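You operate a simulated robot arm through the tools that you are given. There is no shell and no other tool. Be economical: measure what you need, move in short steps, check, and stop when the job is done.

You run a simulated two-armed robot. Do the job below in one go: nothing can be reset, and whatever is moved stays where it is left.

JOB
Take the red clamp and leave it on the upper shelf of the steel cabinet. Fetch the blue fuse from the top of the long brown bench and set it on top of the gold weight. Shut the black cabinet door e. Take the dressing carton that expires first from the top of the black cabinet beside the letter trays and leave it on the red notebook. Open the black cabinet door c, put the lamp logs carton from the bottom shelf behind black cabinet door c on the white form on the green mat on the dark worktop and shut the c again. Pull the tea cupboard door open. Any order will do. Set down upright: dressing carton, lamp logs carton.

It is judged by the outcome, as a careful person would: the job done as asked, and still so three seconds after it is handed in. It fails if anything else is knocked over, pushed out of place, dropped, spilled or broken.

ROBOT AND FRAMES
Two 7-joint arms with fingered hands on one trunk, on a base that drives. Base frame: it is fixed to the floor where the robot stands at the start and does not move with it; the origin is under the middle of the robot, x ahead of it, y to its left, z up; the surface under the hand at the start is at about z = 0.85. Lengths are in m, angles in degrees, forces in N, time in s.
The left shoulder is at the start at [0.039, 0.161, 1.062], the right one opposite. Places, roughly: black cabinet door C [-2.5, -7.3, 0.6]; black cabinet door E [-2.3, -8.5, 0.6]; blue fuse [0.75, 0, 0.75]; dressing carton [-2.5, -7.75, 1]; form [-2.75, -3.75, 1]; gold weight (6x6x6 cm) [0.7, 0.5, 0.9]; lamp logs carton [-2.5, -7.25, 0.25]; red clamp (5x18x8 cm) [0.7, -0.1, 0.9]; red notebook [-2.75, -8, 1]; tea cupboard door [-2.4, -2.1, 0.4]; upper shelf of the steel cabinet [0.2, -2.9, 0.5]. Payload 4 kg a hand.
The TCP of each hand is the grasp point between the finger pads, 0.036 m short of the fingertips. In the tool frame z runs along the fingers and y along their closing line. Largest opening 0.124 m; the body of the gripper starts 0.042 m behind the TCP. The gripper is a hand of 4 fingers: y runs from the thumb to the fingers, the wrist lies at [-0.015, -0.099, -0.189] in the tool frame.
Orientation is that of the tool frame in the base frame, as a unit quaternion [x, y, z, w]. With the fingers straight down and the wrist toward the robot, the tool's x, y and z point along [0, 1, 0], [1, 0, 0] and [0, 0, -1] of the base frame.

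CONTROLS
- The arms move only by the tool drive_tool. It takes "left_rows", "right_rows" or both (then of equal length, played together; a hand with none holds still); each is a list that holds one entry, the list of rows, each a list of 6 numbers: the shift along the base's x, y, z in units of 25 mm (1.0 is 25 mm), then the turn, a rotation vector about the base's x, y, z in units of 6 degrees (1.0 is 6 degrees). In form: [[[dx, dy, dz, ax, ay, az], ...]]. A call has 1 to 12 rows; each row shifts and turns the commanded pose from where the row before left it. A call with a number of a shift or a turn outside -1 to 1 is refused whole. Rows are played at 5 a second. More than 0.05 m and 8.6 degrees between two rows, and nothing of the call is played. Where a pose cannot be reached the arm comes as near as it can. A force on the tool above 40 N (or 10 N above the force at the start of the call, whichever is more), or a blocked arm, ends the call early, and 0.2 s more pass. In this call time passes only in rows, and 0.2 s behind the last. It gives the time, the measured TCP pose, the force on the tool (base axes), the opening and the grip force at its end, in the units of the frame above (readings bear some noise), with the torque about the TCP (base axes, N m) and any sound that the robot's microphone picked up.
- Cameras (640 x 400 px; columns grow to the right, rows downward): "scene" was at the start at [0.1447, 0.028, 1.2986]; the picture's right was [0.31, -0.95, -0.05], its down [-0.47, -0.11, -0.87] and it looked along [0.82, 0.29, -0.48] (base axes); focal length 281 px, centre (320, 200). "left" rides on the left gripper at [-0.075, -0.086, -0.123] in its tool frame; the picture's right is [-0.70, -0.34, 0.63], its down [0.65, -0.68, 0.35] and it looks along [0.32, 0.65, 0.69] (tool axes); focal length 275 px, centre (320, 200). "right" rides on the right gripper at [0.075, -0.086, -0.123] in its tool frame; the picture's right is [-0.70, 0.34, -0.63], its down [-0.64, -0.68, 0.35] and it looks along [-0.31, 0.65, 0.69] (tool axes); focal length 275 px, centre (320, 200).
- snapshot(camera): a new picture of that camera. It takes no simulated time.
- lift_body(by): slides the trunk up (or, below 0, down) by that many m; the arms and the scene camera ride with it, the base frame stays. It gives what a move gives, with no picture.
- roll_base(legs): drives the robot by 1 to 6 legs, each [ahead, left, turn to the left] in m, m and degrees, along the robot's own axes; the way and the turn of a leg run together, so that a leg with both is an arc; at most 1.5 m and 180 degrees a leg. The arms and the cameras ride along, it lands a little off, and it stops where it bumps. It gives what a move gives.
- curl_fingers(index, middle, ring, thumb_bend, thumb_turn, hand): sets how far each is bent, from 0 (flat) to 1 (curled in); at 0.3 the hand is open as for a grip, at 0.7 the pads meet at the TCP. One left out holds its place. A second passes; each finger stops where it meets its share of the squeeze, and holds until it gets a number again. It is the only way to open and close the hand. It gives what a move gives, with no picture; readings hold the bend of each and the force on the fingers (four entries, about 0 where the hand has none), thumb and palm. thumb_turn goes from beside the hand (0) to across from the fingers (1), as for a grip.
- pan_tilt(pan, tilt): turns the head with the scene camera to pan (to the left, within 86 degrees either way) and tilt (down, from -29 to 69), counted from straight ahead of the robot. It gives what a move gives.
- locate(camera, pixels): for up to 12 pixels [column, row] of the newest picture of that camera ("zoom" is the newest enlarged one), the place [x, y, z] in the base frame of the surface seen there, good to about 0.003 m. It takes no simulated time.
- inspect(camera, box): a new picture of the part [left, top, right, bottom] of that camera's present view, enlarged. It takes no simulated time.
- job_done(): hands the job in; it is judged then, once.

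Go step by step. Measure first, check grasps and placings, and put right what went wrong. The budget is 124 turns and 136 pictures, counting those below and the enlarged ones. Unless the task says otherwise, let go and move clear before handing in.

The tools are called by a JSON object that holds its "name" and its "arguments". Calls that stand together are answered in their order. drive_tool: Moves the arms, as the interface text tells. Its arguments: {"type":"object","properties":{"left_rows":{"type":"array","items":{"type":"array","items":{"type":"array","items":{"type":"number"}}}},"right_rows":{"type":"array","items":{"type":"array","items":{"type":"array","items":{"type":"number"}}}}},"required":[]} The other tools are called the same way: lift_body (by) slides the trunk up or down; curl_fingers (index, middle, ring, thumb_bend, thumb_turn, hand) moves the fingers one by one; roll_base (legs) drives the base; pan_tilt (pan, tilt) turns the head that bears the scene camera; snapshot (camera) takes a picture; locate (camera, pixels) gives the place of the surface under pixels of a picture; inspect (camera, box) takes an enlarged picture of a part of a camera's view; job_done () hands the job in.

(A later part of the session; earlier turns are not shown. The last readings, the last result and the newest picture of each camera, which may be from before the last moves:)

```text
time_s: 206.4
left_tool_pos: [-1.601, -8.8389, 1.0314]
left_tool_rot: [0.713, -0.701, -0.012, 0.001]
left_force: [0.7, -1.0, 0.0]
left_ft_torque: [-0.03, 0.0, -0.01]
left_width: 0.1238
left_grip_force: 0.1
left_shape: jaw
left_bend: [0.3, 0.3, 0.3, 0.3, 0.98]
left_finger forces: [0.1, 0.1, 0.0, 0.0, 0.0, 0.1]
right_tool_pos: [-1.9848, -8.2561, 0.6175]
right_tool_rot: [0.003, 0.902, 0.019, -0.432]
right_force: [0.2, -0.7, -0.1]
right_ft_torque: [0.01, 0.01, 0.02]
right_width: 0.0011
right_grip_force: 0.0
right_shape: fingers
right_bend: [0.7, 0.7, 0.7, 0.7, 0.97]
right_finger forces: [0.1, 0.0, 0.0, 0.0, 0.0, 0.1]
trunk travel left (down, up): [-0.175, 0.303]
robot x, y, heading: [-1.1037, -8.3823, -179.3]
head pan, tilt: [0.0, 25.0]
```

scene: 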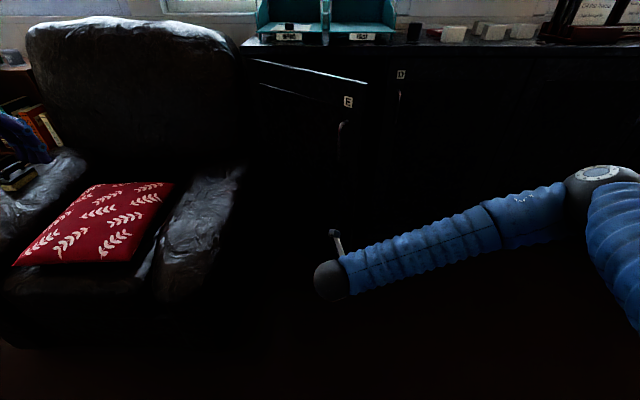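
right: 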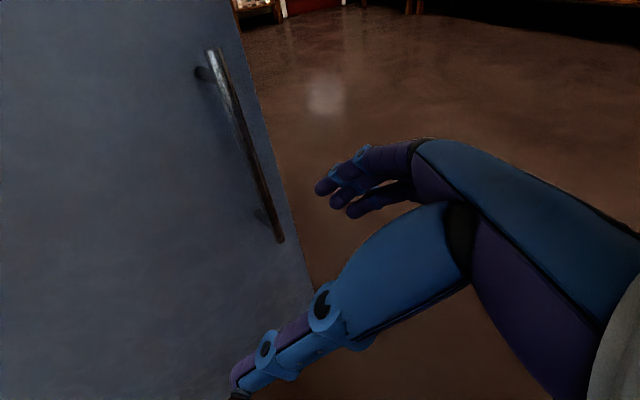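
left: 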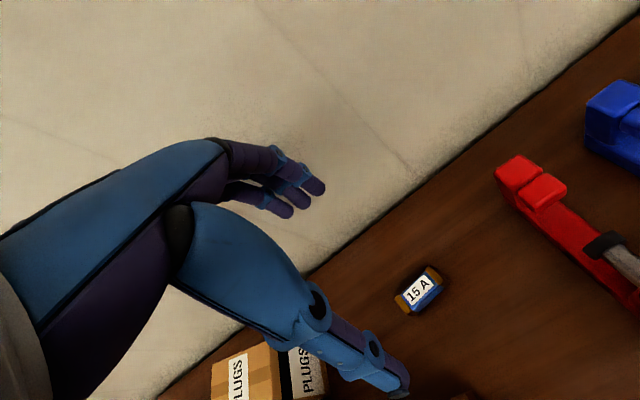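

Push on the face at y≈−8.32, z≈0.62 (below the handle), driving straight toward the cabinet.

{"name": "drive_tool", "arguments": {"right_rows": [[[0, -0.9, 0, 0, 0, 0], [0, -0.9, 0, 0, 0, 0], [0, -0.9, 0, 0, 0, 0]]]}}

{"name": "roll_base", "arguments": {"legs": [[0.2, 0, 0], [0.17, 0, 0]]}}

{"name": "snapshot", "arguments": {"camera": "scene"}}

```text
time_s: 207.2
left_tool_pos: [-1.6, -8.8382, 1.0308]
left_tool_rot: [0.713, -0.701, -0.012, 0.0]
left_force: [-0.3, 0.1, 0.0]
left_ft_torque: [-0.02, -0.02, -0.02]
left_width: 0.124
left_grip_force: 0.0
left_shape: jaw
left_bend: [0.3, 0.3, 0.3, 0.3, 0.98]
left_finger forces: [0.0, 0.0, 0.1, 0.1, 0.0, 0.0]
right_tool_pos: [-1.9843, -8.3234, 0.6159]
right_tool_rot: [0.005, 0.902, 0.02, -0.432]
right_force: [-0.5, 0.9, -0.1]
right_ft_torque: [0.0, -0.02, 0.0]
right_width: 0.0014
right_grip_force: 0.1
right_shape: fingers
right_bend: [0.7, 0.7, 0.7, 0.7, 0.97]
right_finger forces: [0.0, 0.1, 0.0, 0.0, 0.0, 0.1]
trunk travel left (down, up): [-0.175, 0.303]
robot x, y, heading: [-1.099, -8.3803, -179.4]
head pan, tilt: [0.0, 25.0]
```

```text
time_s: 209.9
left_tool_pos: [-1.9718, -8.8442, 1.031]
left_tool_rot: [0.713, -0.701, -0.011, 0.0]
left_force: [-0.6, -0.7, -0.7]
left_ft_torque: [0.0, -0.03, 0.01]
left_width: 0.1239
left_grip_force: 0.0
left_shape: jaw
left_bend: [0.3, 0.3, 0.3, 0.3, 0.98]
left_finger forces: [0.0, 0.0, 0.0, 0.0, 0.0, 0.0]
right_tool_pos: [-2.3574, -8.3274, 0.6142]
right_tool_rot: [0.005, 0.902, 0.019, -0.432]
right_force: [0.2, 0.4, -0.7]
right_ft_torque: [-0.01, 0.01, 0.01]
right_width: 0.0011
right_grip_force: 0.2
right_shape: fingers
right_bend: [0.7, 0.7, 0.7, 0.7, 0.97]
right_finger forces: [0.0, 0.0, 0.1, 0.0, 0.1, 0.0]
trunk travel left (down, up): [-0.175, 0.303]
robot x, y, heading: [-1.4743, -8.3836, -179.4]
head pan, tilt: [0.0, 25.0]
```

```text
53 pictures are left
```

scene: 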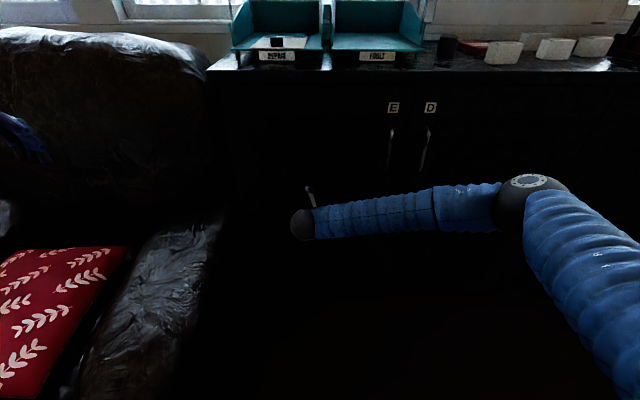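

Door E has swung to next to D. Check flushness and push the last bit.

{"name": "drive_tool", "arguments": {"right_rows": [[[-0.6, 0, 0, 0, 0, 0], [-0.6, 0, 0, 0, 0, 0], [-0.5, 0, 0, 0, 0, 0], [-0.4, 0, 0, 0, 0, 0], [-0.4, 0, 0, 0, 0, 0]]]}}

{"name": "snapshot", "arguments": {"camera": "scene"}}

{"name": "locate", "arguments": {"camera": "scene", "pixels": [[393, 107], [430, 107], [330, 120], [280, 130], [470, 130]]}}

```text
time_s: 211.0
left_tool_pos: [-1.9703, -8.8415, 1.0327]
left_tool_rot: [0.712, -0.702, -0.011, 0.001]
left_force: [-0.3, 0.2, 0.3]
left_ft_torque: [0.03, 0.0, 0.03]
left_width: 0.1241
left_grip_force: 0.0
left_shape: jaw
left_bend: [0.3, 0.3, 0.3, 0.3, 0.98]
left_finger forces: [0.0, 0.0, 0.1, 0.0, 0.1, 0.0]
right_tool_pos: [-2.4067, -8.3272, 0.6144]
right_tool_rot: [0.005, 0.903, 0.019, -0.429]
right_force: [26.0, 4.7, 6.9]
right_ft_torque: [0.0, -0.12, -0.08]
right_width: 0.0
right_grip_force: 15.0
right_shape: fingers
right_bend: [0.71, 0.7, 0.7, 0.7, 0.98]
right_finger forces: [18.3, 0.0, 0.0, 0.0, 11.3, 0.1]
trunk travel left (down, up): [-0.175, 0.303]
robot x, y, heading: [-1.4706, -8.3895, -179.1]
head pan, tilt: [0.0, 25.0]
stopped in row 5 (right hand): the force on the tool passed its limit at 51 N (the readings are from after the stop); the commanded pose is now the measured one
```

```text
52 pictures are left
```

scene: 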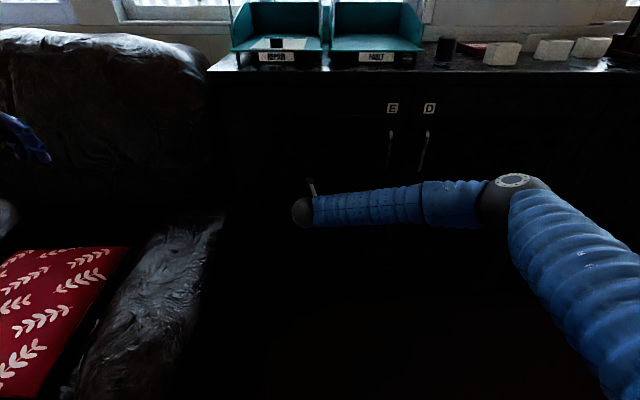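

```text
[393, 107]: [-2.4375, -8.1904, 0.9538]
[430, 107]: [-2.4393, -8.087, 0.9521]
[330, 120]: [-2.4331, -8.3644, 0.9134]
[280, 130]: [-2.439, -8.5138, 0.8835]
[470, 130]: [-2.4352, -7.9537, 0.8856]
```

Door E is flush with D: shut. Back off, raise up, and return the right hand to fingers-down to work on the cartons.

{"name": "roll_base", "arguments": {"legs": [[-0.35, 0, 0], [0, -0.5, -0.7]]}}

{"name": "lift_body", "arguments": {"by": 0.3}}

{"name": "drive_tool", "arguments": {"right_rows": [[[0.5, 0, 1, 0, -1, 0], [0.5, 0, 1, 0, -1, 0], [0.5, 0, 1, 0, -1, 0], [0.5, 0, 1, 0, -1, 0], [0.5, 0, 1, 0, -1, 0], [0.5, 0, 1, 0, -1, 0], [0.5, 0, 1, 0, -1, 0], [0.5, 0, 1, 0, -1, 0], [0.5, 0, 1, 0, -0.6, 0], [0, 0, 1, 0, 0, 0], [0, 0, 1, 0, 0, 0], [0, 0, 1, 0, 0, 0]]]}}

{"name": "curl_fingers", "arguments": {"hand": "right", "index": 0.3, "middle": 0.3, "ring": 0.3, "thumb_bend": 0.3}}

{"name": "roll_base", "arguments": {"legs": [[0.3, 0, 0]]}}

{"name": "pan_tilt", "arguments": {"pan": -5, "tilt": 30}}

{"name": "snapshot", "arguments": {"camera": "scene"}}

```text
time_s: 215.8
left_tool_pos: [-1.6281, -8.3307, 1.032]
left_tool_rot: [0.709, -0.705, -0.011, 0.0]
left_force: [-0.3, -0.8, 0.3]
left_ft_torque: [-0.05, -0.02, 0.03]
left_width: 0.1238
left_grip_force: 0.1
left_shape: jaw
left_bend: [0.3, 0.3, 0.3, 0.3, 0.98]
left_finger forces: [0.0, 0.1, 0.0, 0.0, 0.0, 0.0]
right_tool_pos: [-2.0607, -7.8121, 0.6151]
right_tool_rot: [0.009, 0.903, 0.021, -0.429]
right_force: [-0.1, -0.2, -0.2]
right_ft_torque: [0.03, -0.01, -0.01]
right_width: 0.0009
right_grip_force: 0.0
right_shape: fingers
right_bend: [0.7, 0.7, 0.7, 0.7, 0.98]
right_finger forces: [0.0, 0.1, 0.1, 0.0, 0.0, 0.0]
trunk travel left (down, up): [-0.175, 0.303]
robot x, y, heading: [-1.1226, -7.8828, -179.9]
head pan, tilt: [0.0, 25.0]
```

```text
time_s: 218.8
left_tool_pos: [-1.628, -8.3317, 1.3322]
left_tool_rot: [0.708, -0.706, -0.012, 0.0]
left_force: [-0.3, -0.1, 0.0]
left_ft_torque: [-0.02, -0.01, -0.03]
left_width: 0.1239
left_grip_force: 0.0
left_shape: jaw
left_bend: [0.3, 0.3, 0.3, 0.3, 0.98]
left_finger forces: [0.1, 0.1, 0.0, 0.0, 0.0, 0.1]
right_tool_pos: [-2.0622, -7.8135, 0.9137]
right_tool_rot: [0.009, 0.903, 0.022, -0.429]
right_force: [0.0, 0.6, 0.2]
right_ft_torque: [0.02, -0.02, 0.02]
right_width: 0.0008
right_grip_force: 0.1
right_shape: fingers
right_bend: [0.7, 0.7, 0.7, 0.7, 0.98]
right_finger forces: [0.1, 0.0, 0.0, 0.0, 0.0, 0.0]
trunk travel left (down, up): [-0.475, 0.003]
robot x, y, heading: [-1.1245, -7.8805, -179.6]
head pan, tilt: [0.0, 25.0]
```

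```text
time_s: 221.4
left_tool_pos: [-1.627, -8.3325, 1.3322]
left_tool_rot: [0.709, -0.705, -0.012, 0.0]
left_force: [0.7, 0.8, 0.7]
left_ft_torque: [0.03, 0.02, -0.01]
left_width: 0.1239
left_grip_force: 0.0
left_shape: jaw
left_bend: [0.3, 0.3, 0.3, 0.3, 0.98]
left_finger forces: [0.0, 0.1, 0.0, 0.0, 0.0, 0.0]
right_tool_pos: [-1.9474, -7.8152, 1.2159]
right_tool_rot: [-0.001, 1.0, 0.023, 0.006]
right_force: [0.7, -0.5, -0.5]
right_ft_torque: [0.01, 0.01, 0.01]
right_width: 0.0013
right_grip_force: 0.0
right_shape: fingers
right_bend: [0.7, 0.7, 0.7, 0.7, 0.98]
right_finger forces: [0.0, 0.0, 0.1, 0.1, 0.1, 0.0]
trunk travel left (down, up): [-0.475, 0.003]
robot x, y, heading: [-1.1231, -7.8791, -179.8]
head pan, tilt: [0.0, 25.0]
```

```text
time_s: 222.4
left_tool_pos: [-1.627, -8.3324, 1.3316]
left_tool_rot: [0.709, -0.705, -0.012, 0.0]
left_force: [-0.9, 0.4, 0.4]
left_ft_torque: [0.0, 0.0, -0.05]
left_width: 0.124
left_grip_force: 0.1
left_shape: jaw
left_bend: [0.3, 0.3, 0.3, 0.3, 0.98]
left_finger forces: [0.0, 0.0, 0.0, 0.0, 0.1, 0.0]
right_tool_pos: [-1.9479, -7.8134, 1.2146]
right_tool_rot: [-0.002, 1.0, 0.025, 0.006]
right_force: [-0.6, 0.2, -0.4]
right_ft_torque: [-0.01, 0.02, 0.0]
right_width: 0.1227
right_grip_force: 0.0
right_shape: fingers
right_bend: [0.3, 0.3, 0.3, 0.3, 0.98]
right_finger forces: [0.0, 0.1, 0.0, 0.1, 0.0, 0.0]
trunk travel left (down, up): [-0.475, 0.003]
robot x, y, heading: [-1.1273, -7.8818, -179.7]
head pan, tilt: [0.0, 25.0]
```

```text
time_s: 224.4
left_tool_pos: [-1.9306, -8.3335, 1.3313]
left_tool_rot: [0.708, -0.706, -0.011, 0.0]
left_force: [0.6, 0.1, 0.5]
left_ft_torque: [-0.02, -0.01, -0.03]
left_width: 0.1241
left_grip_force: 0.1
left_shape: jaw
left_bend: [0.3, 0.3, 0.3, 0.3, 0.98]
left_finger forces: [0.0, 0.1, 0.1, 0.0, 0.0, 0.0]
right_tool_pos: [-2.2483, -7.8143, 1.2147]
right_tool_rot: [-0.001, 1.0, 0.024, 0.006]
right_force: [-0.1, 0.0, 0.7]
right_ft_torque: [-0.01, -0.01, -0.03]
right_width: 0.1233
right_grip_force: 0.1
right_shape: fingers
right_bend: [0.3, 0.3, 0.3, 0.3, 0.98]
right_finger forces: [0.0, 0.0, 0.0, 0.0, 0.1, 0.0]
trunk travel left (down, up): [-0.475, 0.003]
robot x, y, heading: [-1.4247, -7.8818, -179.8]
head pan, tilt: [0.0, 25.0]
```

```text
time_s: 225.1
left_tool_pos: [-1.931, -8.3324, 1.3306]
left_tool_rot: [0.708, -0.706, -0.012, 0.0]
left_force: [-0.9, 0.0, -0.5]
left_ft_torque: [-0.03, -0.03, 0.01]
left_width: 0.1239
left_grip_force: 0.0
left_shape: jaw
left_bend: [0.3, 0.3, 0.3, 0.3, 0.98]
left_finger forces: [0.0, 0.0, 0.0, 0.0, 0.0, 0.1]
right_tool_pos: [-2.2503, -7.8149, 1.2139]
right_tool_rot: [-0.002, 1.0, 0.023, 0.006]
right_force: [0.2, -0.7, 0.4]
right_ft_torque: [-0.02, 0.04, 0.01]
right_width: 0.1229
right_grip_force: 0.0
right_shape: fingers
right_bend: [0.3, 0.3, 0.3, 0.3, 0.98]
right_finger forces: [0.0, 0.0, 0.0, 0.0, 0.1, 0.0]
trunk travel left (down, up): [-0.475, 0.003]
robot x, y, heading: [-1.4232, -7.8808, -179.8]
head pan, tilt: [-5.0, 30.0]
```

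```text
51 pictures are left
```

scene: 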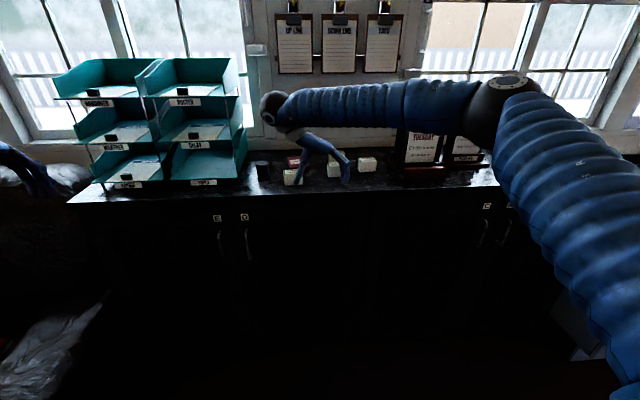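

Zoom on the cartons' labels from here.

{"name": "inspect", "arguments": {"camera": "scene", "box": [240, 145, 400, 195]}}

{"name": "snapshot", "arguments": {"camera": "right"}}

```text
4.00 times, centred on (320, 170) of scene
```

zoom: 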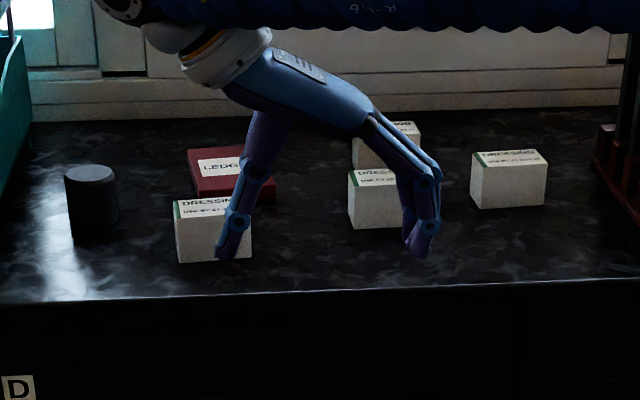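

```text
49 pictures are left
```

right: 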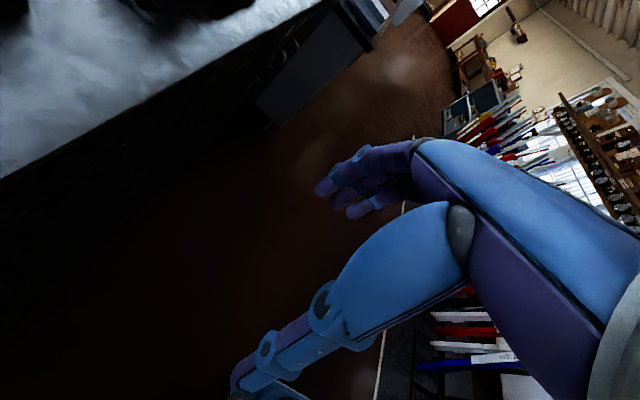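

Turn the right hand back to its nominal yaw so its camera looks over the cartons.

{"name": "drive_tool", "arguments": {"right_rows": [[[0, 0, 0.5, 0, 0, 1], [0, 0, 0.5, 0, 0, 1], [0, 0, 0, 0, 0, 1], [0, 0, 0, 0, 0, 1], [0, 0, 0, 0, 0, 1], [0, 0, 0, 0, 0, 1], [0, 0, 0, 0, 0, 1], [0, 0, 0, 0, 0, 1], [0, 0, 0, 0, 0, 1], [0, 0, 0, 0, 0, 1], [0, 0, 0, 0, 0, 1], [0, 0, 0, 0, 0, 1]]]}}

{"name": "drive_tool", "arguments": {"right_rows": [[[-0.8, 0, 0, 0, 0, 1], [-0.8, 0, 0, 0, 0, 1], [-0.8, 0, 0, 0, 0, 1], [-0.8, 0, 0, 0, 0, 0]]]}}

{"name": "snapshot", "arguments": {"camera": "right"}}

```text
time_s: 227.7
left_tool_pos: [-1.9289, -8.3325, 1.3323]
left_tool_rot: [0.709, -0.705, -0.011, 0.001]
left_force: [-0.2, 0.1, 0.5]
left_ft_torque: [0.0, -0.05, 0.02]
left_width: 0.1239
left_grip_force: 0.1
left_shape: jaw
left_bend: [0.3, 0.3, 0.3, 0.3, 0.98]
left_finger forces: [0.0, 0.1, 0.0, 0.0, 0.0, 0.0]
right_tool_pos: [-2.2485, -7.8134, 1.2408]
right_tool_rot: [-0.59, 0.807, 0.023, -0.009]
right_force: [-0.3, 0.4, -0.3]
right_ft_torque: [0.04, -0.01, 0.0]
right_width: 0.1228
right_grip_force: 0.0
right_shape: fingers
right_bend: [0.3, 0.3, 0.3, 0.3, 0.98]
right_finger forces: [0.0, 0.0, 0.0, 0.1, 0.1, 0.1]
trunk travel left (down, up): [-0.475, 0.003]
robot x, y, heading: [-1.4258, -7.8857, -179.8]
head pan, tilt: [-5.0, 30.0]
```

```text
time_s: 228.7
left_tool_pos: [-1.9306, -8.3334, 1.3316]
left_tool_rot: [0.708, -0.706, -0.012, 0.001]
left_force: [0.0, -0.3, 0.1]
left_ft_torque: [-0.01, -0.02, -0.02]
left_width: 0.1242
left_grip_force: 0.1
left_shape: jaw
left_bend: [0.3, 0.3, 0.3, 0.3, 0.98]
left_finger forces: [0.0, 0.1, 0.0, 0.0, 0.0, 0.0]
right_tool_pos: [-2.3287, -7.8143, 1.2401]
right_tool_rot: [0.708, -0.706, -0.021, 0.012]
right_force: [0.1, 0.7, -0.7]
right_ft_torque: [0.04, -0.02, 0.02]
right_width: 0.1235
right_grip_force: 0.0
right_shape: fingers
right_bend: [0.3, 0.3, 0.3, 0.3, 0.98]
right_finger forces: [0.0, 0.0, 0.0, 0.0, 0.1, 0.0]
trunk travel left (down, up): [-0.475, 0.003]
robot x, y, heading: [-1.4275, -7.8855, -179.6]
head pan, tilt: [-5.0, 30.0]
```

```text
48 pictures are left
```

right: 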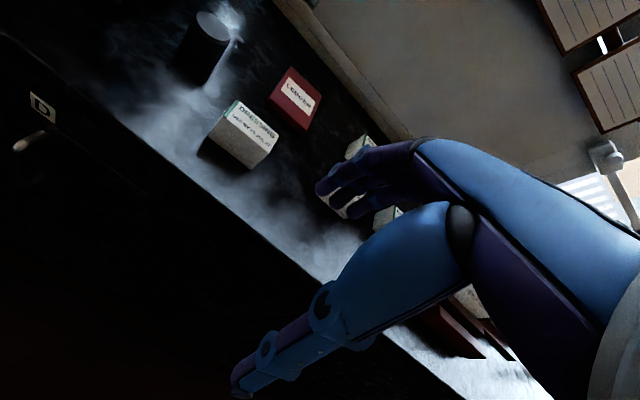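

Carton 1's label is visible; zoom on it, then shift right to read the other three.

{"name": "inspect", "arguments": {"camera": "right", "box": [190, 85, 302, 155]}}

{"name": "drive_tool", "arguments": {"right_rows": [[[0, 1, 0, 0, 0, 0], [0, 1, 0, 0, 0, 0], [0, 1, 0, 0, 0, 0], [0, 1, 0, 0, 0, 0], [0, 1, 0, 0, 0, 0], [0, 1, 0, 0, 0, 0], [0, 1, 0, 0, 0, 0], [0, 1, 0, 0, 0, 0], [0, 1, 0, 0, 0, 0], [0, 1, 0, 0, 0, 0]]]}}

{"name": "inspect", "arguments": {"camera": "right", "box": [120, 60, 344, 200]}}

```text
5.71 times, centred on (246, 120) of right
```

zoom: 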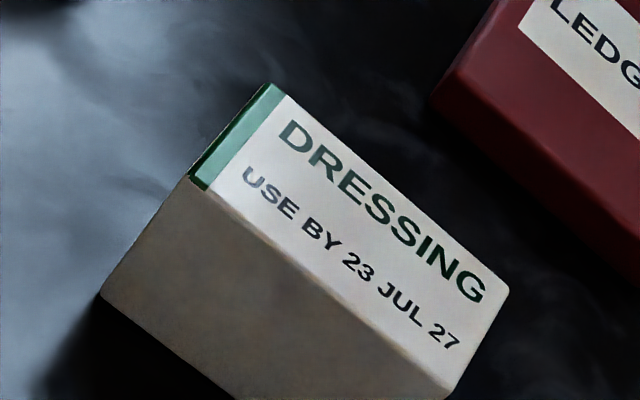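

```text
time_s: 230.9
left_tool_pos: [-1.9285, -8.3328, 1.3322]
left_tool_rot: [0.708, -0.706, -0.011, 0.001]
left_force: [-0.1, -0.2, -0.5]
left_ft_torque: [0.01, 0.02, 0.05]
left_width: 0.1238
left_grip_force: 0.0
left_shape: jaw
left_bend: [0.3, 0.3, 0.3, 0.3, 0.98]
left_finger forces: [0.0, 0.0, 0.1, 0.0, 0.0, 0.1]
right_tool_pos: [-2.3288, -7.5645, 1.2401]
right_tool_rot: [0.708, -0.705, -0.021, 0.013]
right_force: [0.6, -0.2, -0.2]
right_ft_torque: [-0.01, -0.01, -0.01]
right_width: 0.1231
right_grip_force: 0.1
right_shape: fingers
right_bend: [0.3, 0.3, 0.3, 0.3, 0.98]
right_finger forces: [0.0, 0.0, 0.1, 0.0, 0.1, 0.1]
trunk travel left (down, up): [-0.475, 0.003]
robot x, y, heading: [-1.4268, -7.8847, -179.8]
head pan, tilt: [-5.0, 30.0]
```

```text
2.86 times, centred on (232, 130) of right
```

zoom: 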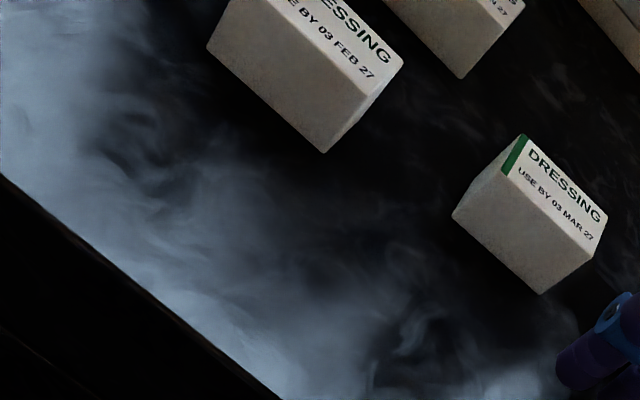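

Dates: 23 JUL 27, 03 FEB 27, 03 MAR 27; the back one ends "…N 27". Zoom on it.

{"name": "inspect", "arguments": {"camera": "right", "box": [200, 20, 328, 100]}}

```text
5.00 times, centred on (264, 60) of right
```

zoom: 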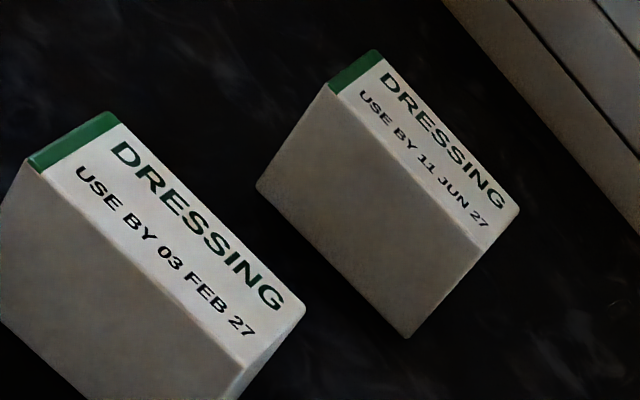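

Earliest is 03 FEB 27, the front-middle carton. Measure its corners and neighbours, plus the ledger.

{"name": "locate", "arguments": {"camera": "zoom", "pixels": [[40, 162], [112, 125], [295, 308], [238, 355], [170, 240], [120, 260], [350, 92], [505, 210], [480, 240], [345, 280]]}}

{"name": "snapshot", "arguments": {"camera": "right"}}

```text
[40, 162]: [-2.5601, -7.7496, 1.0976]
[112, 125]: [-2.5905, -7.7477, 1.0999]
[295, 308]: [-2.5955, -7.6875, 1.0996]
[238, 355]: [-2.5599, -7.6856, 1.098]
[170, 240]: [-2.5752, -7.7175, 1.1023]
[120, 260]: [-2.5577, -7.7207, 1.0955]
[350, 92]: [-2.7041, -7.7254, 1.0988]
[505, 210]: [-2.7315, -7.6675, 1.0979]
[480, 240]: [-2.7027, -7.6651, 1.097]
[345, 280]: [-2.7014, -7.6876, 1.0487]
```

```text
44 pictures are left
```

right: 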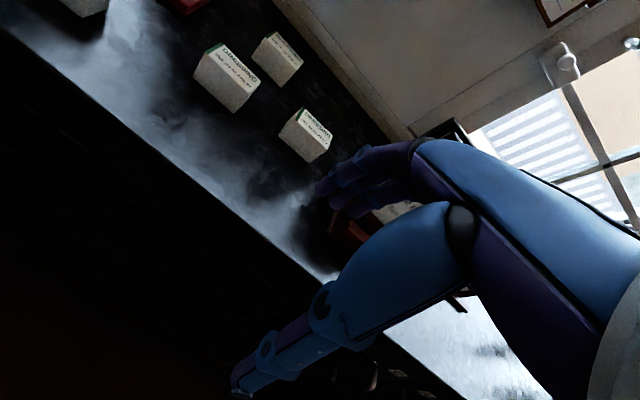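

Carton 2: centre (−2.577, −7.718), 4 cm deep × 7 cm wide, top z 1.098. Drive forward 0.24, then move over it.

{"name": "roll_base", "arguments": {"legs": [[0.24, 0, 0]]}}

{"name": "drive_tool", "arguments": {"right_rows": [[[0, -1, 0, 0, -0.22, 0], [0, -1, 0, 0, -0.22, 0], [0, -1, 0, 0, 0, 0], [0, -1, 0, 0, 0, 0], [0, -1, 0, 0, 0, 0], [0, -1, 0, 0, 0, 0]]]}}

{"name": "snapshot", "arguments": {"camera": "right"}}

```text
time_s: 232.7
left_tool_pos: [-2.1721, -8.3353, 1.333]
left_tool_rot: [0.709, -0.705, -0.012, 0.002]
left_force: [-0.1, 0.1, 0.3]
left_ft_torque: [-0.01, -0.02, -0.03]
left_width: 0.1238
left_grip_force: 0.0
left_shape: jaw
left_bend: [0.3, 0.3, 0.3, 0.3, 0.98]
left_finger forces: [0.0, 0.0, 0.0, 0.0, 0.1, 0.1]
right_tool_pos: [-2.5729, -7.5683, 1.2396]
right_tool_rot: [0.709, -0.705, -0.02, 0.012]
right_force: [-0.6, -0.3, -0.6]
right_ft_torque: [0.02, -0.01, -0.02]
right_width: 0.1231
right_grip_force: 0.0
right_shape: fingers
right_bend: [0.3, 0.3, 0.3, 0.3, 0.98]
right_finger forces: [0.0, 0.1, 0.0, 0.0, 0.0, 0.1]
trunk travel left (down, up): [-0.475, 0.003]
robot x, y, heading: [-1.6671, -7.8844, -179.8]
head pan, tilt: [-5.0, 30.0]
```

```text
time_s: 234.1
left_tool_pos: [-2.1713, -8.3356, 1.3321]
left_tool_rot: [0.709, -0.706, -0.012, 0.002]
left_force: [0.1, -0.3, -0.2]
left_ft_torque: [0.01, 0.0, 0.0]
left_width: 0.1241
left_grip_force: 0.1
left_shape: jaw
left_bend: [0.3, 0.3, 0.3, 0.3, 0.98]
left_finger forces: [0.0, 0.0, 0.1, 0.0, 0.1, 0.1]
right_tool_pos: [-2.5714, -7.7175, 1.2419]
right_tool_rot: [0.709, -0.706, -0.004, -0.004]
right_force: [0.0, 0.1, -0.1]
right_ft_torque: [-0.01, -0.01, 0.0]
right_width: 0.1232
right_grip_force: 0.1
right_shape: fingers
right_bend: [0.3, 0.3, 0.3, 0.3, 0.98]
right_finger forces: [0.1, 0.0, 0.0, 0.0, 0.1, 0.1]
trunk travel left (down, up): [-0.475, 0.003]
robot x, y, heading: [-1.6715, -7.8825, -179.9]
head pan, tilt: [-5.0, 30.0]
```

```text
43 pictures are left
```

right: 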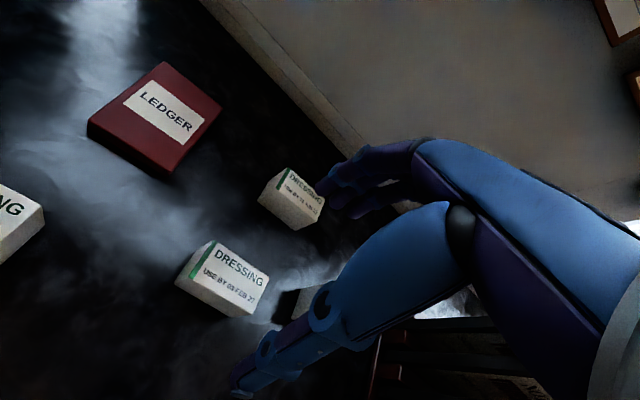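

Nice view: carton 2 (235,280) and the ledger. Re-measure both, and preshape.

{"name": "locate", "arguments": {"camera": "right", "pixels": [[182, 278], [213, 246], [265, 281], [235, 302], [228, 275], [105, 130], [163, 70], [215, 105], [160, 165], [160, 120], [280, 180]]}}

{"name": "curl_fingers", "arguments": {"hand": "right", "index": 0.42, "middle": 0.42, "ring": 0.42, "thumb_bend": 0.42}}

```text
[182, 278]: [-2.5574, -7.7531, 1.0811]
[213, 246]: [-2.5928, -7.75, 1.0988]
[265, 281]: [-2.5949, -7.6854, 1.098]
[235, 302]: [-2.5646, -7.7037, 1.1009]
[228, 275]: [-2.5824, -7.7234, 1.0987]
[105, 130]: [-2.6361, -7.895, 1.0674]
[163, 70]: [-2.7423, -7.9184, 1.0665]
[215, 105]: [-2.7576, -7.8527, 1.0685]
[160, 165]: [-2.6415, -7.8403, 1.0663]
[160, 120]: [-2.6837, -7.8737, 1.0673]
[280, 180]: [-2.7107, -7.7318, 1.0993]
```

```text
time_s: 235.1
left_tool_pos: [-2.1721, -8.335, 1.3333]
left_tool_rot: [0.709, -0.705, -0.011, 0.0]
left_force: [0.0, -0.1, -0.4]
left_ft_torque: [-0.02, 0.0, 0.02]
left_width: 0.124
left_grip_force: 0.0
left_shape: jaw
left_bend: [0.3, 0.3, 0.3, 0.3, 0.98]
left_finger forces: [0.0, 0.0, 0.0, 0.0, 0.0, 0.0]
right_tool_pos: [-2.572, -7.7167, 1.2394]
right_tool_rot: [0.709, -0.705, -0.004, -0.004]
right_force: [0.1, 0.2, 1.0]
right_ft_torque: [-0.01, -0.01, 0.0]
right_width: 0.0876
right_grip_force: 0.0
right_shape: fingers
right_bend: [0.42, 0.42, 0.42, 0.42, 0.98]
right_finger forces: [0.1, 0.0, 0.0, 0.1, 0.0, 0.0]
trunk travel left (down, up): [-0.475, 0.003]
robot x, y, heading: [-1.6664, -7.8832, -179.7]
head pan, tilt: [-5.0, 30.0]
```

Carton centre (−2.577, −7.718); ledger centre ≈ (−2.694, −7.877), top 1.067, turned ~12°. Descend on the carton and grip.

{"name": "drive_tool", "arguments": {"right_rows": [[[-0.2, 0, -1, 0, 0, 0], [0, 0, -1, 0, 0, 0], [0, 0, -1, 0, 0, 0], [0, 0, -1, 0, 0, 0], [0, 0, -1, 0, 0, 0], [0, 0, -1, 0, 0, 0], [0, 0, -0.3, 0, 0, 0]]]}}

{"name": "curl_fingers", "arguments": {"hand": "right", "index": 0.7, "middle": 0.7, "ring": 0.7, "thumb_bend": 0.7}}

{"name": "snapshot", "arguments": {"camera": "right"}}

```text
time_s: 236.7
left_tool_pos: [-2.1685, -8.3357, 1.3335]
left_tool_rot: [0.709, -0.705, -0.012, 0.001]
left_force: [-0.1, 0.3, -0.2]
left_ft_torque: [0.0, 0.03, -0.02]
left_width: 0.1239
left_grip_force: 0.0
left_shape: jaw
left_bend: [0.3, 0.3, 0.3, 0.3, 0.98]
left_finger forces: [0.0, 0.0, 0.1, 0.1, 0.1, 0.0]
right_tool_pos: [-2.5758, -7.7158, 1.0894]
right_tool_rot: [0.708, -0.706, -0.008, 0.0]
right_force: [-0.1, 2.2, 32.1]
right_ft_torque: [-0.12, 1.72, -0.1]
right_width: 0.0883
right_grip_force: 16.1
right_shape: fingers
right_bend: [0.4, 0.4, 0.42, 0.42, 0.98]
right_finger forces: [22.1, 10.2, 0.0, 0.1, 0.3, 0.1]
trunk travel left (down, up): [-0.475, 0.003]
robot x, y, heading: [-1.6656, -7.8877, -179.5]
head pan, tilt: [-5.0, 30.0]
```

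```text
time_s: 237.1
left_tool_pos: [-2.1723, -8.3346, 1.3323]
left_tool_rot: [0.709, -0.705, -0.012, 0.001]
left_force: [-0.2, 0.7, -0.4]
left_ft_torque: [0.0, -0.04, 0.02]
left_width: 0.124
left_grip_force: 0.1
left_shape: jaw
left_bend: [0.3, 0.3, 0.3, 0.3, 0.98]
left_finger forces: [0.1, 0.0, 0.0, 0.1, 0.1, 0.1]
right_tool_pos: [-2.5822, -7.7149, 1.0909]
right_tool_rot: [0.709, -0.705, -0.008, 0.001]
right_force: [-0.5, 1.1, 17.4]
right_ft_torque: [-0.02, 0.6, 0.06]
right_width: 0.05
right_grip_force: 38.4
right_shape: fingers
right_bend: [0.51, 0.57, 0.63, 0.61, 0.95]
right_finger forces: [18.1, 18.0, 8.6, 0.1, 32.1, 0.1]
trunk travel left (down, up): [-0.475, 0.003]
robot x, y, heading: [-1.6651, -7.8804, -179.9]
head pan, tilt: [-5.0, 30.0]
stopped (right hand): the force on the tool passed its limit at 45 N (the readings are from after the stop); the commanded pose is now the measured one
```

```text
42 pictures are left
```

right: 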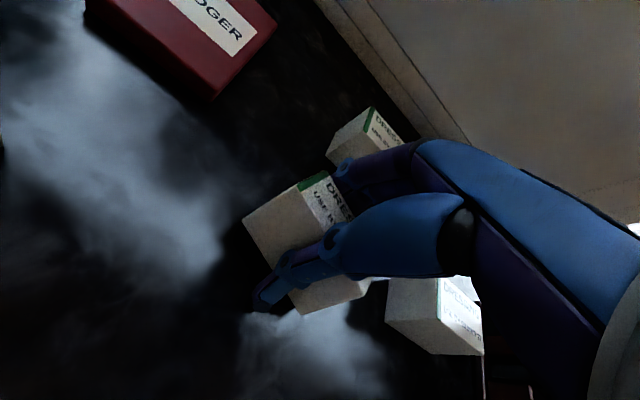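

Gripped (38 N); fingertips had reached the top surface. Lift and check.

{"name": "drive_tool", "arguments": {"right_rows": [[[0, 0, 0.5, 0, 0, 0], [0, 0, 0.8, 0, 0, 0], [0, 0, 1, 0, 0, 0], [0, 0, 1, 0, 0, 0], [0, 0, 1, 0, 0, 0]]]}}

{"name": "snapshot", "arguments": {"camera": "right"}}

```text
time_s: 238.2
left_tool_pos: [-2.1692, -8.3357, 1.3319]
left_tool_rot: [0.709, -0.705, -0.011, 0.001]
left_force: [0.4, -0.1, 0.2]
left_ft_torque: [-0.03, -0.02, -0.02]
left_width: 0.1241
left_grip_force: 0.1
left_shape: jaw
left_bend: [0.3, 0.3, 0.3, 0.3, 0.98]
left_finger forces: [0.0, 0.1, 0.1, 0.0, 0.1, 0.1]
right_tool_pos: [-2.5793, -7.7165, 1.1956]
right_tool_rot: [0.708, -0.706, -0.007, -0.001]
right_force: [0.5, 0.4, 0.1]
right_ft_torque: [0.02, 0.01, 0.01]
right_width: 0.05
right_grip_force: 30.4
right_shape: fingers
right_bend: [0.51, 0.58, 0.63, 0.61, 0.95]
right_finger forces: [14.2, 7.6, 8.3, 0.0, 30.4, 0.0]
trunk travel left (down, up): [-0.475, 0.003]
robot x, y, heading: [-1.6652, -7.8834, -179.6]
head pan, tilt: [-5.0, 30.0]
```

```text
41 pictures are left
```

right: 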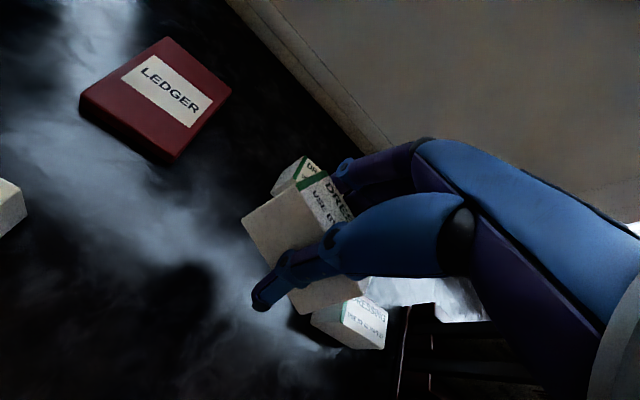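

{"name": "locate", "arguments": {"camera": "right", "pixels": [[300, 190], [325, 176], [250, 222], [272, 262], [305, 305], [355, 290], [350, 215], [320, 225], [160, 95], [95, 105], [170, 48], [220, 95], [168, 158]]}}

```text
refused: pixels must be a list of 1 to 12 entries
```

{"name": "locate", "arguments": {"camera": "right", "pixels": [[301, 191], [325, 177], [250, 222], [272, 258], [305, 305], [352, 290], [318, 225], [160, 95], [88, 102], [168, 44], [226, 92], [170, 155]]}}

```text
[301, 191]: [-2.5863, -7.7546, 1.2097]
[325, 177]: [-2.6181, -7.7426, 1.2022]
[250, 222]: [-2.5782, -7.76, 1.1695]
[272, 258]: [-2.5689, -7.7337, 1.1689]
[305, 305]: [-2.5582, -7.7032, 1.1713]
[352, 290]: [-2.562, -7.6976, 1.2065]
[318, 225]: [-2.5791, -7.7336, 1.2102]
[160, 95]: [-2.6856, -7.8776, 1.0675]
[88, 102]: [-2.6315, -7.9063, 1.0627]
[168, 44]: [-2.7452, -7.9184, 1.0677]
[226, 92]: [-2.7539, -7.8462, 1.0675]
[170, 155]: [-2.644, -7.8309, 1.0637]
```

The carton is held pitched ~11° (back low) and yawed −23°; the ledger is yawed +8°, centre (−2.694, −7.876). Level it, turn +31°, and move over the ledger.

{"name": "drive_tool", "arguments": {"right_rows": [[[0, 0, 0, 0.36, 0.84, 0], [0, 0, 0, 0.36, 0.84, 0], [-0.7, -1, 0, 0, 0, 0.86], [-0.7, -1, 0, 0, 0, 0.86], [-0.7, -1, 0, 0, 0, 0.86], [-0.7, -1, 0, 0, 0, 0.86], [-0.7, -1, 0, 0, 0, 0.86], [-0.7, -1, 0, 0, 0, 0.86]]]}}

{"name": "snapshot", "arguments": {"camera": "right"}}

```text
time_s: 240.1
left_tool_pos: [-2.1725, -8.3366, 1.3299]
left_tool_rot: [0.709, -0.705, -0.011, -0.001]
left_force: [0.1, 0.0, -0.5]
left_ft_torque: [0.05, -0.02, 0.02]
left_width: 0.1239
left_grip_force: 0.0
left_shape: jaw
left_bend: [0.3, 0.3, 0.3, 0.3, 0.98]
left_finger forces: [0.1, 0.0, 0.0, 0.0, 0.0, 0.0]
right_tool_pos: [-2.6866, -7.8679, 1.1929]
right_tool_rot: [0.866, -0.489, -0.082, 0.06]
right_force: [-0.9, 0.0, -0.6]
right_ft_torque: [-0.01, -0.01, -0.02]
right_width: 0.0502
right_grip_force: 29.9
right_shape: fingers
right_bend: [0.51, 0.58, 0.63, 0.61, 0.95]
right_finger forces: [14.2, 7.6, 8.3, 0.1, 30.2, 0.1]
trunk travel left (down, up): [-0.475, 0.003]
robot x, y, heading: [-1.6687, -7.8828, -179.3]
head pan, tilt: [-5.0, 30.0]
```

```text
40 pictures are left
```

right: 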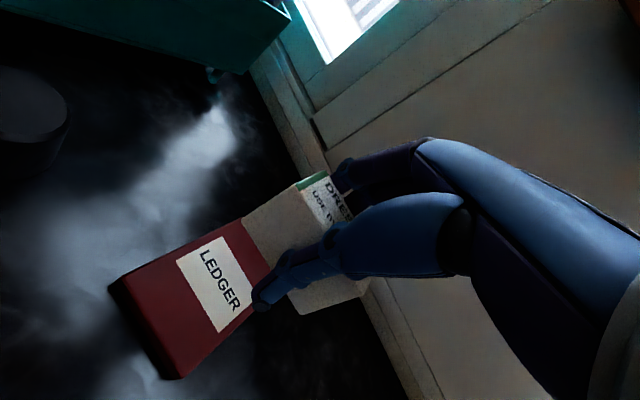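

{"name": "locate", "arguments": {"camera": "right", "pixels": [[301, 191], [325, 177], [250, 222], [272, 258], [305, 305], [352, 290], [318, 225], [120, 285], [245, 232], [180, 372], [210, 280]]}}

```text
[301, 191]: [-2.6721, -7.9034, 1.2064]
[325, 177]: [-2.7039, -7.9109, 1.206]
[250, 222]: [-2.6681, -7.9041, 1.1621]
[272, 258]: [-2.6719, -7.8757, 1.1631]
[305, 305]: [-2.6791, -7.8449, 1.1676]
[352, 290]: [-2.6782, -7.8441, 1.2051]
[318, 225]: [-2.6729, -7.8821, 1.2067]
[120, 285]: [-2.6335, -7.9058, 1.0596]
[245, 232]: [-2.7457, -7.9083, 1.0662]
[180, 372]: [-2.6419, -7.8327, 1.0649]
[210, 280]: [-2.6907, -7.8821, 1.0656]
```

The carton is level, aligned, and centred over the ledger. Lower to contact.

{"name": "drive_tool", "arguments": {"right_rows": [[[0, 0, -1, 0, 0, 0], [0, 0, -1, 0, 0, 0], [0, 0, -1, 0, 0, 0], [0, 0, -0.2, 0, 0, 0], [0, 0, -0.1, 0, 0, 0]]]}}

{"name": "drive_tool", "arguments": {"right_rows": [[[0, 0, -0.1, 0, 0, 0], [0, 0, -0.1, 0, 0, 0]]]}}

```text
time_s: 241.2
left_tool_pos: [-2.1718, -8.3353, 1.3314]
left_tool_rot: [0.709, -0.705, -0.012, 0.001]
left_force: [0.7, 0.7, -0.4]
left_ft_torque: [0.0, -0.06, -0.01]
left_width: 0.1239
left_grip_force: 0.1
left_shape: jaw
left_bend: [0.3, 0.3, 0.3, 0.3, 0.98]
left_finger forces: [0.0, 0.0, 0.0, 0.0, 0.0, 0.0]
right_tool_pos: [-2.6862, -7.8655, 1.1127]
right_tool_rot: [0.866, -0.489, -0.083, 0.059]
right_force: [0.1, 0.6, 0.6]
right_ft_torque: [-0.02, -0.03, 0.0]
right_width: 0.0501
right_grip_force: 30.4
right_shape: fingers
right_bend: [0.51, 0.58, 0.63, 0.61, 0.95]
right_finger forces: [14.3, 7.6, 8.3, 0.0, 30.6, 0.0]
trunk travel left (down, up): [-0.475, 0.003]
robot x, y, heading: [-1.6666, -7.8849, -179.9]
head pan, tilt: [-5.0, 30.0]
```

```text
time_s: 241.8
left_tool_pos: [-2.1716, -8.3344, 1.3325]
left_tool_rot: [0.709, -0.705, -0.012, 0.001]
left_force: [-0.3, 0.2, 0.3]
left_ft_torque: [0.0, 0.0, 0.01]
left_width: 0.1238
left_grip_force: 0.2
left_shape: jaw
left_bend: [0.3, 0.3, 0.3, 0.3, 0.98]
left_finger forces: [0.1, 0.0, 0.0, 0.1, 0.0, 0.1]
right_tool_pos: [-2.6852, -7.866, 1.1092]
right_tool_rot: [0.866, -0.489, -0.084, 0.06]
right_force: [-2.0, 0.4, 12.3]
right_ft_torque: [0.07, -0.26, 0.02]
right_width: 0.05
right_grip_force: 37.5
right_shape: fingers
right_bend: [0.51, 0.58, 0.63, 0.61, 0.95]
right_finger forces: [14.5, 7.7, 8.7, 0.1, 43.3, 0.0]
trunk travel left (down, up): [-0.475, 0.003]
robot x, y, heading: [-1.667, -7.8804, -179.9]
head pan, tilt: [-5.0, 30.0]
```

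Contact at 12 N. Release gently in two steps.

{"name": "curl_fingers", "arguments": {"hand": "right", "index": 0.495, "middle": 0.565, "ring": 0.61, "thumb_bend": 0.59}}

{"name": "curl_fingers", "arguments": {"hand": "right", "index": 0.44, "middle": 0.5, "ring": 0.5, "thumb_bend": 0.53}}

{"name": "snapshot", "arguments": {"camera": "right"}}

```text
time_s: 242.8
left_tool_pos: [-2.1692, -8.3356, 1.3334]
left_tool_rot: [0.709, -0.705, -0.012, 0.002]
left_force: [0.4, 0.0, -0.4]
left_ft_torque: [0.06, -0.02, -0.02]
left_width: 0.1237
left_grip_force: 0.0
left_shape: jaw
left_bend: [0.3, 0.3, 0.3, 0.3, 0.98]
left_finger forces: [0.0, 0.0, 0.0, 0.0, 0.0, 0.0]
right_tool_pos: [-2.6832, -7.866, 1.1118]
right_tool_rot: [0.866, -0.489, -0.084, 0.061]
right_force: [1.8, -4.4, 28.2]
right_ft_torque: [0.05, -0.81, -0.11]
right_width: 0.0524
right_grip_force: 17.8
right_shape: fingers
right_bend: [0.49, 0.55, 0.59, 0.6, 0.96]
right_finger forces: [0.1, 1.6, 2.7, 0.0, 31.9, 0.0]
trunk travel left (down, up): [-0.475, 0.003]
robot x, y, heading: [-1.6699, -7.8821, -179.8]
head pan, tilt: [-5.0, 30.0]
```

```text
time_s: 243.6
left_tool_pos: [-2.1711, -8.3354, 1.3311]
left_tool_rot: [0.71, -0.704, -0.011, 0.0]
left_force: [0.0, 0.4, -0.2]
left_ft_torque: [-0.03, -0.04, 0.02]
left_width: 0.124
left_grip_force: 0.0
left_shape: jaw
left_bend: [0.3, 0.3, 0.3, 0.3, 0.98]
left_finger forces: [0.0, 0.0, 0.0, 0.0, 0.1, 0.0]
right_tool_pos: [-2.6861, -7.8689, 1.1139]
right_tool_rot: [0.867, -0.488, -0.083, 0.063]
right_force: [1.4, -4.7, 19.5]
right_ft_torque: [0.04, -0.7, -0.12]
right_width: 0.0657
right_grip_force: 10.3
right_shape: fingers
right_bend: [0.44, 0.5, 0.5, 0.54, 0.96]
right_finger forces: [0.1, 0.0, 0.0, 0.1, 19.3, 0.0]
trunk travel left (down, up): [-0.475, 0.003]
robot x, y, heading: [-1.6667, -7.8855, -179.7]
head pan, tilt: [-5.0, 30.0]
stopped (right hand): the force on the tool passed its limit at 40 N (the readings are from after the stop); the commanded pose is now the measured one
```

```text
39 pictures are left
```

right: 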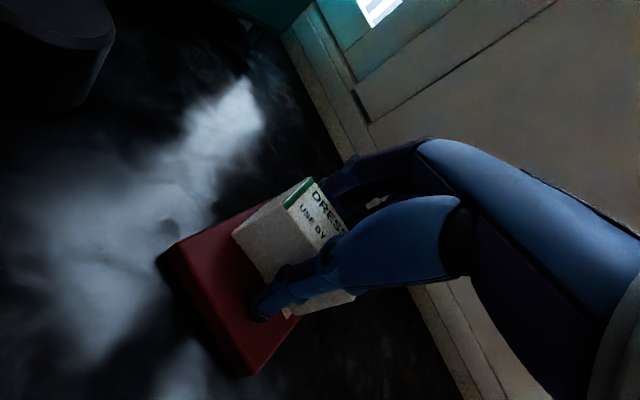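

The carton stands on the ledger; the thumb presses on the ledger as it opens. Rise gently.

{"name": "drive_tool", "arguments": {"right_rows": [[[0, 0, 0.2, 0, 0, 0], [0, 0, 0.3, 0, 0, 0], [0, 0, 0.4, 0, 0, 0], [0, 0, 0.6, 0, 0, 0], [0, 0, 1, 0, 0, 0], [0, 0, 1, 0, 0, 0], [0, 0, 1, 0, 0, 0]]]}}

{"name": "snapshot", "arguments": {"camera": "right"}}

```text
time_s: 245.2
left_tool_pos: [-2.1721, -8.3336, 1.3321]
left_tool_rot: [0.709, -0.705, -0.012, 0.0]
left_force: [-0.1, 0.5, 0.2]
left_ft_torque: [-0.02, 0.0, 0.01]
left_width: 0.1241
left_grip_force: 0.1
left_shape: jaw
left_bend: [0.3, 0.3, 0.3, 0.3, 0.98]
left_finger forces: [0.1, 0.1, 0.0, 0.0, 0.0, 0.0]
right_tool_pos: [-2.6863, -7.8683, 1.2216]
right_tool_rot: [0.866, -0.489, -0.083, 0.061]
right_force: [-0.1, 0.0, 0.1]
right_ft_torque: [0.01, 0.01, 0.0]
right_width: 0.0662
right_grip_force: 0.1
right_shape: fingers
right_bend: [0.44, 0.5, 0.5, 0.53, 0.97]
right_finger forces: [0.0, 0.0, 0.1, 0.1, 0.0, 0.1]
trunk travel left (down, up): [-0.475, 0.003]
robot x, y, heading: [-1.6703, -7.8812, -179.7]
head pan, tilt: [-5.0, 30.0]
```

```text
38 pictures are left
```

right: 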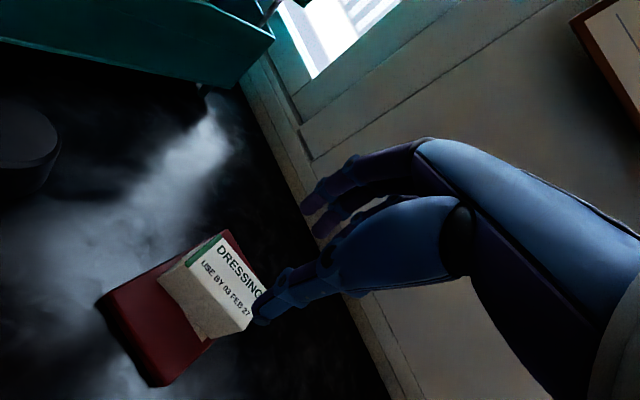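

Upright on the ledger. Quick check of its pose, then on to door C.

{"name": "locate", "arguments": {"camera": "right", "pixels": [[188, 263], [218, 238], [240, 322], [215, 275], [165, 275], [205, 335], [110, 300], [160, 380]]}}

{"name": "roll_base", "arguments": {"legs": [[-0.45, 0, 0], [0, -0.5, 0]]}}

{"name": "pan_tilt", "arguments": {"pan": -5, "tilt": 25}}

{"name": "snapshot", "arguments": {"camera": "scene"}}

```text
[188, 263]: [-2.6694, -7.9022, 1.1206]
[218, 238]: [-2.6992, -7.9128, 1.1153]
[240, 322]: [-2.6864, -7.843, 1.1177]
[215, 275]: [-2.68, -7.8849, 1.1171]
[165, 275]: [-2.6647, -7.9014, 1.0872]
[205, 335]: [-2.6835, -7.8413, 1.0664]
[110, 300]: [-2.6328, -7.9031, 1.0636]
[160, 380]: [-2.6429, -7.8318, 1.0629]
```

```text
time_s: 250.4
left_tool_pos: [-1.7192, -7.8312, 1.3315]
left_tool_rot: [0.708, -0.706, -0.011, 0.001]
left_force: [-0.1, -0.6, -0.1]
left_ft_torque: [0.03, 0.03, 0.0]
left_width: 0.124
left_grip_force: 0.0
left_shape: jaw
left_bend: [0.3, 0.3, 0.3, 0.3, 0.98]
left_finger forces: [0.0, 0.1, 0.1, 0.0, 0.1, 0.0]
right_tool_pos: [-2.2341, -7.3634, 1.2225]
right_tool_rot: [0.866, -0.489, -0.083, 0.06]
right_force: [0.5, -0.5, -0.4]
right_ft_torque: [-0.01, -0.02, 0.02]
right_width: 0.0663
right_grip_force: 0.0
right_shape: fingers
right_bend: [0.44, 0.5, 0.5, 0.53, 0.97]
right_finger forces: [0.1, 0.1, 0.0, 0.0, 0.0, 0.0]
trunk travel left (down, up): [-0.475, 0.003]
robot x, y, heading: [-1.2169, -7.3829, -179.7]
head pan, tilt: [-5.0, 30.0]
```

```text
time_s: 251.1
left_tool_pos: [-1.7186, -7.8308, 1.3316]
left_tool_rot: [0.709, -0.705, -0.011, 0.001]
left_force: [-0.3, -0.3, 0.9]
left_ft_torque: [0.0, 0.0, 0.03]
left_width: 0.1241
left_grip_force: 0.0
left_shape: jaw
left_bend: [0.3, 0.3, 0.3, 0.3, 0.98]
left_finger forces: [0.0, 0.0, 0.1, 0.0, 0.1, 0.1]
right_tool_pos: [-2.2347, -7.3622, 1.2224]
right_tool_rot: [0.866, -0.49, -0.083, 0.061]
right_force: [0.5, -0.2, 1.4]
right_ft_torque: [-0.02, 0.0, -0.02]
right_width: 0.0662
right_grip_force: 0.0
right_shape: fingers
right_bend: [0.44, 0.5, 0.5, 0.53, 0.97]
right_finger forces: [0.0, 0.1, 0.1, 0.1, 0.1, 0.1]
trunk travel left (down, up): [-0.475, 0.003]
robot x, y, heading: [-1.2202, -7.3758, -179.6]
head pan, tilt: [-5.0, 25.0]
```

```text
37 pictures are left
```

scene: 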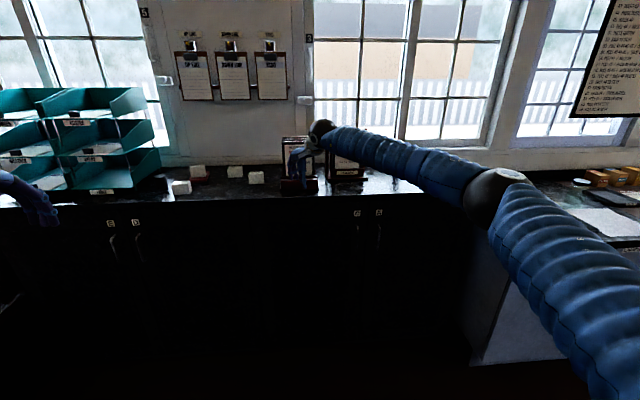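

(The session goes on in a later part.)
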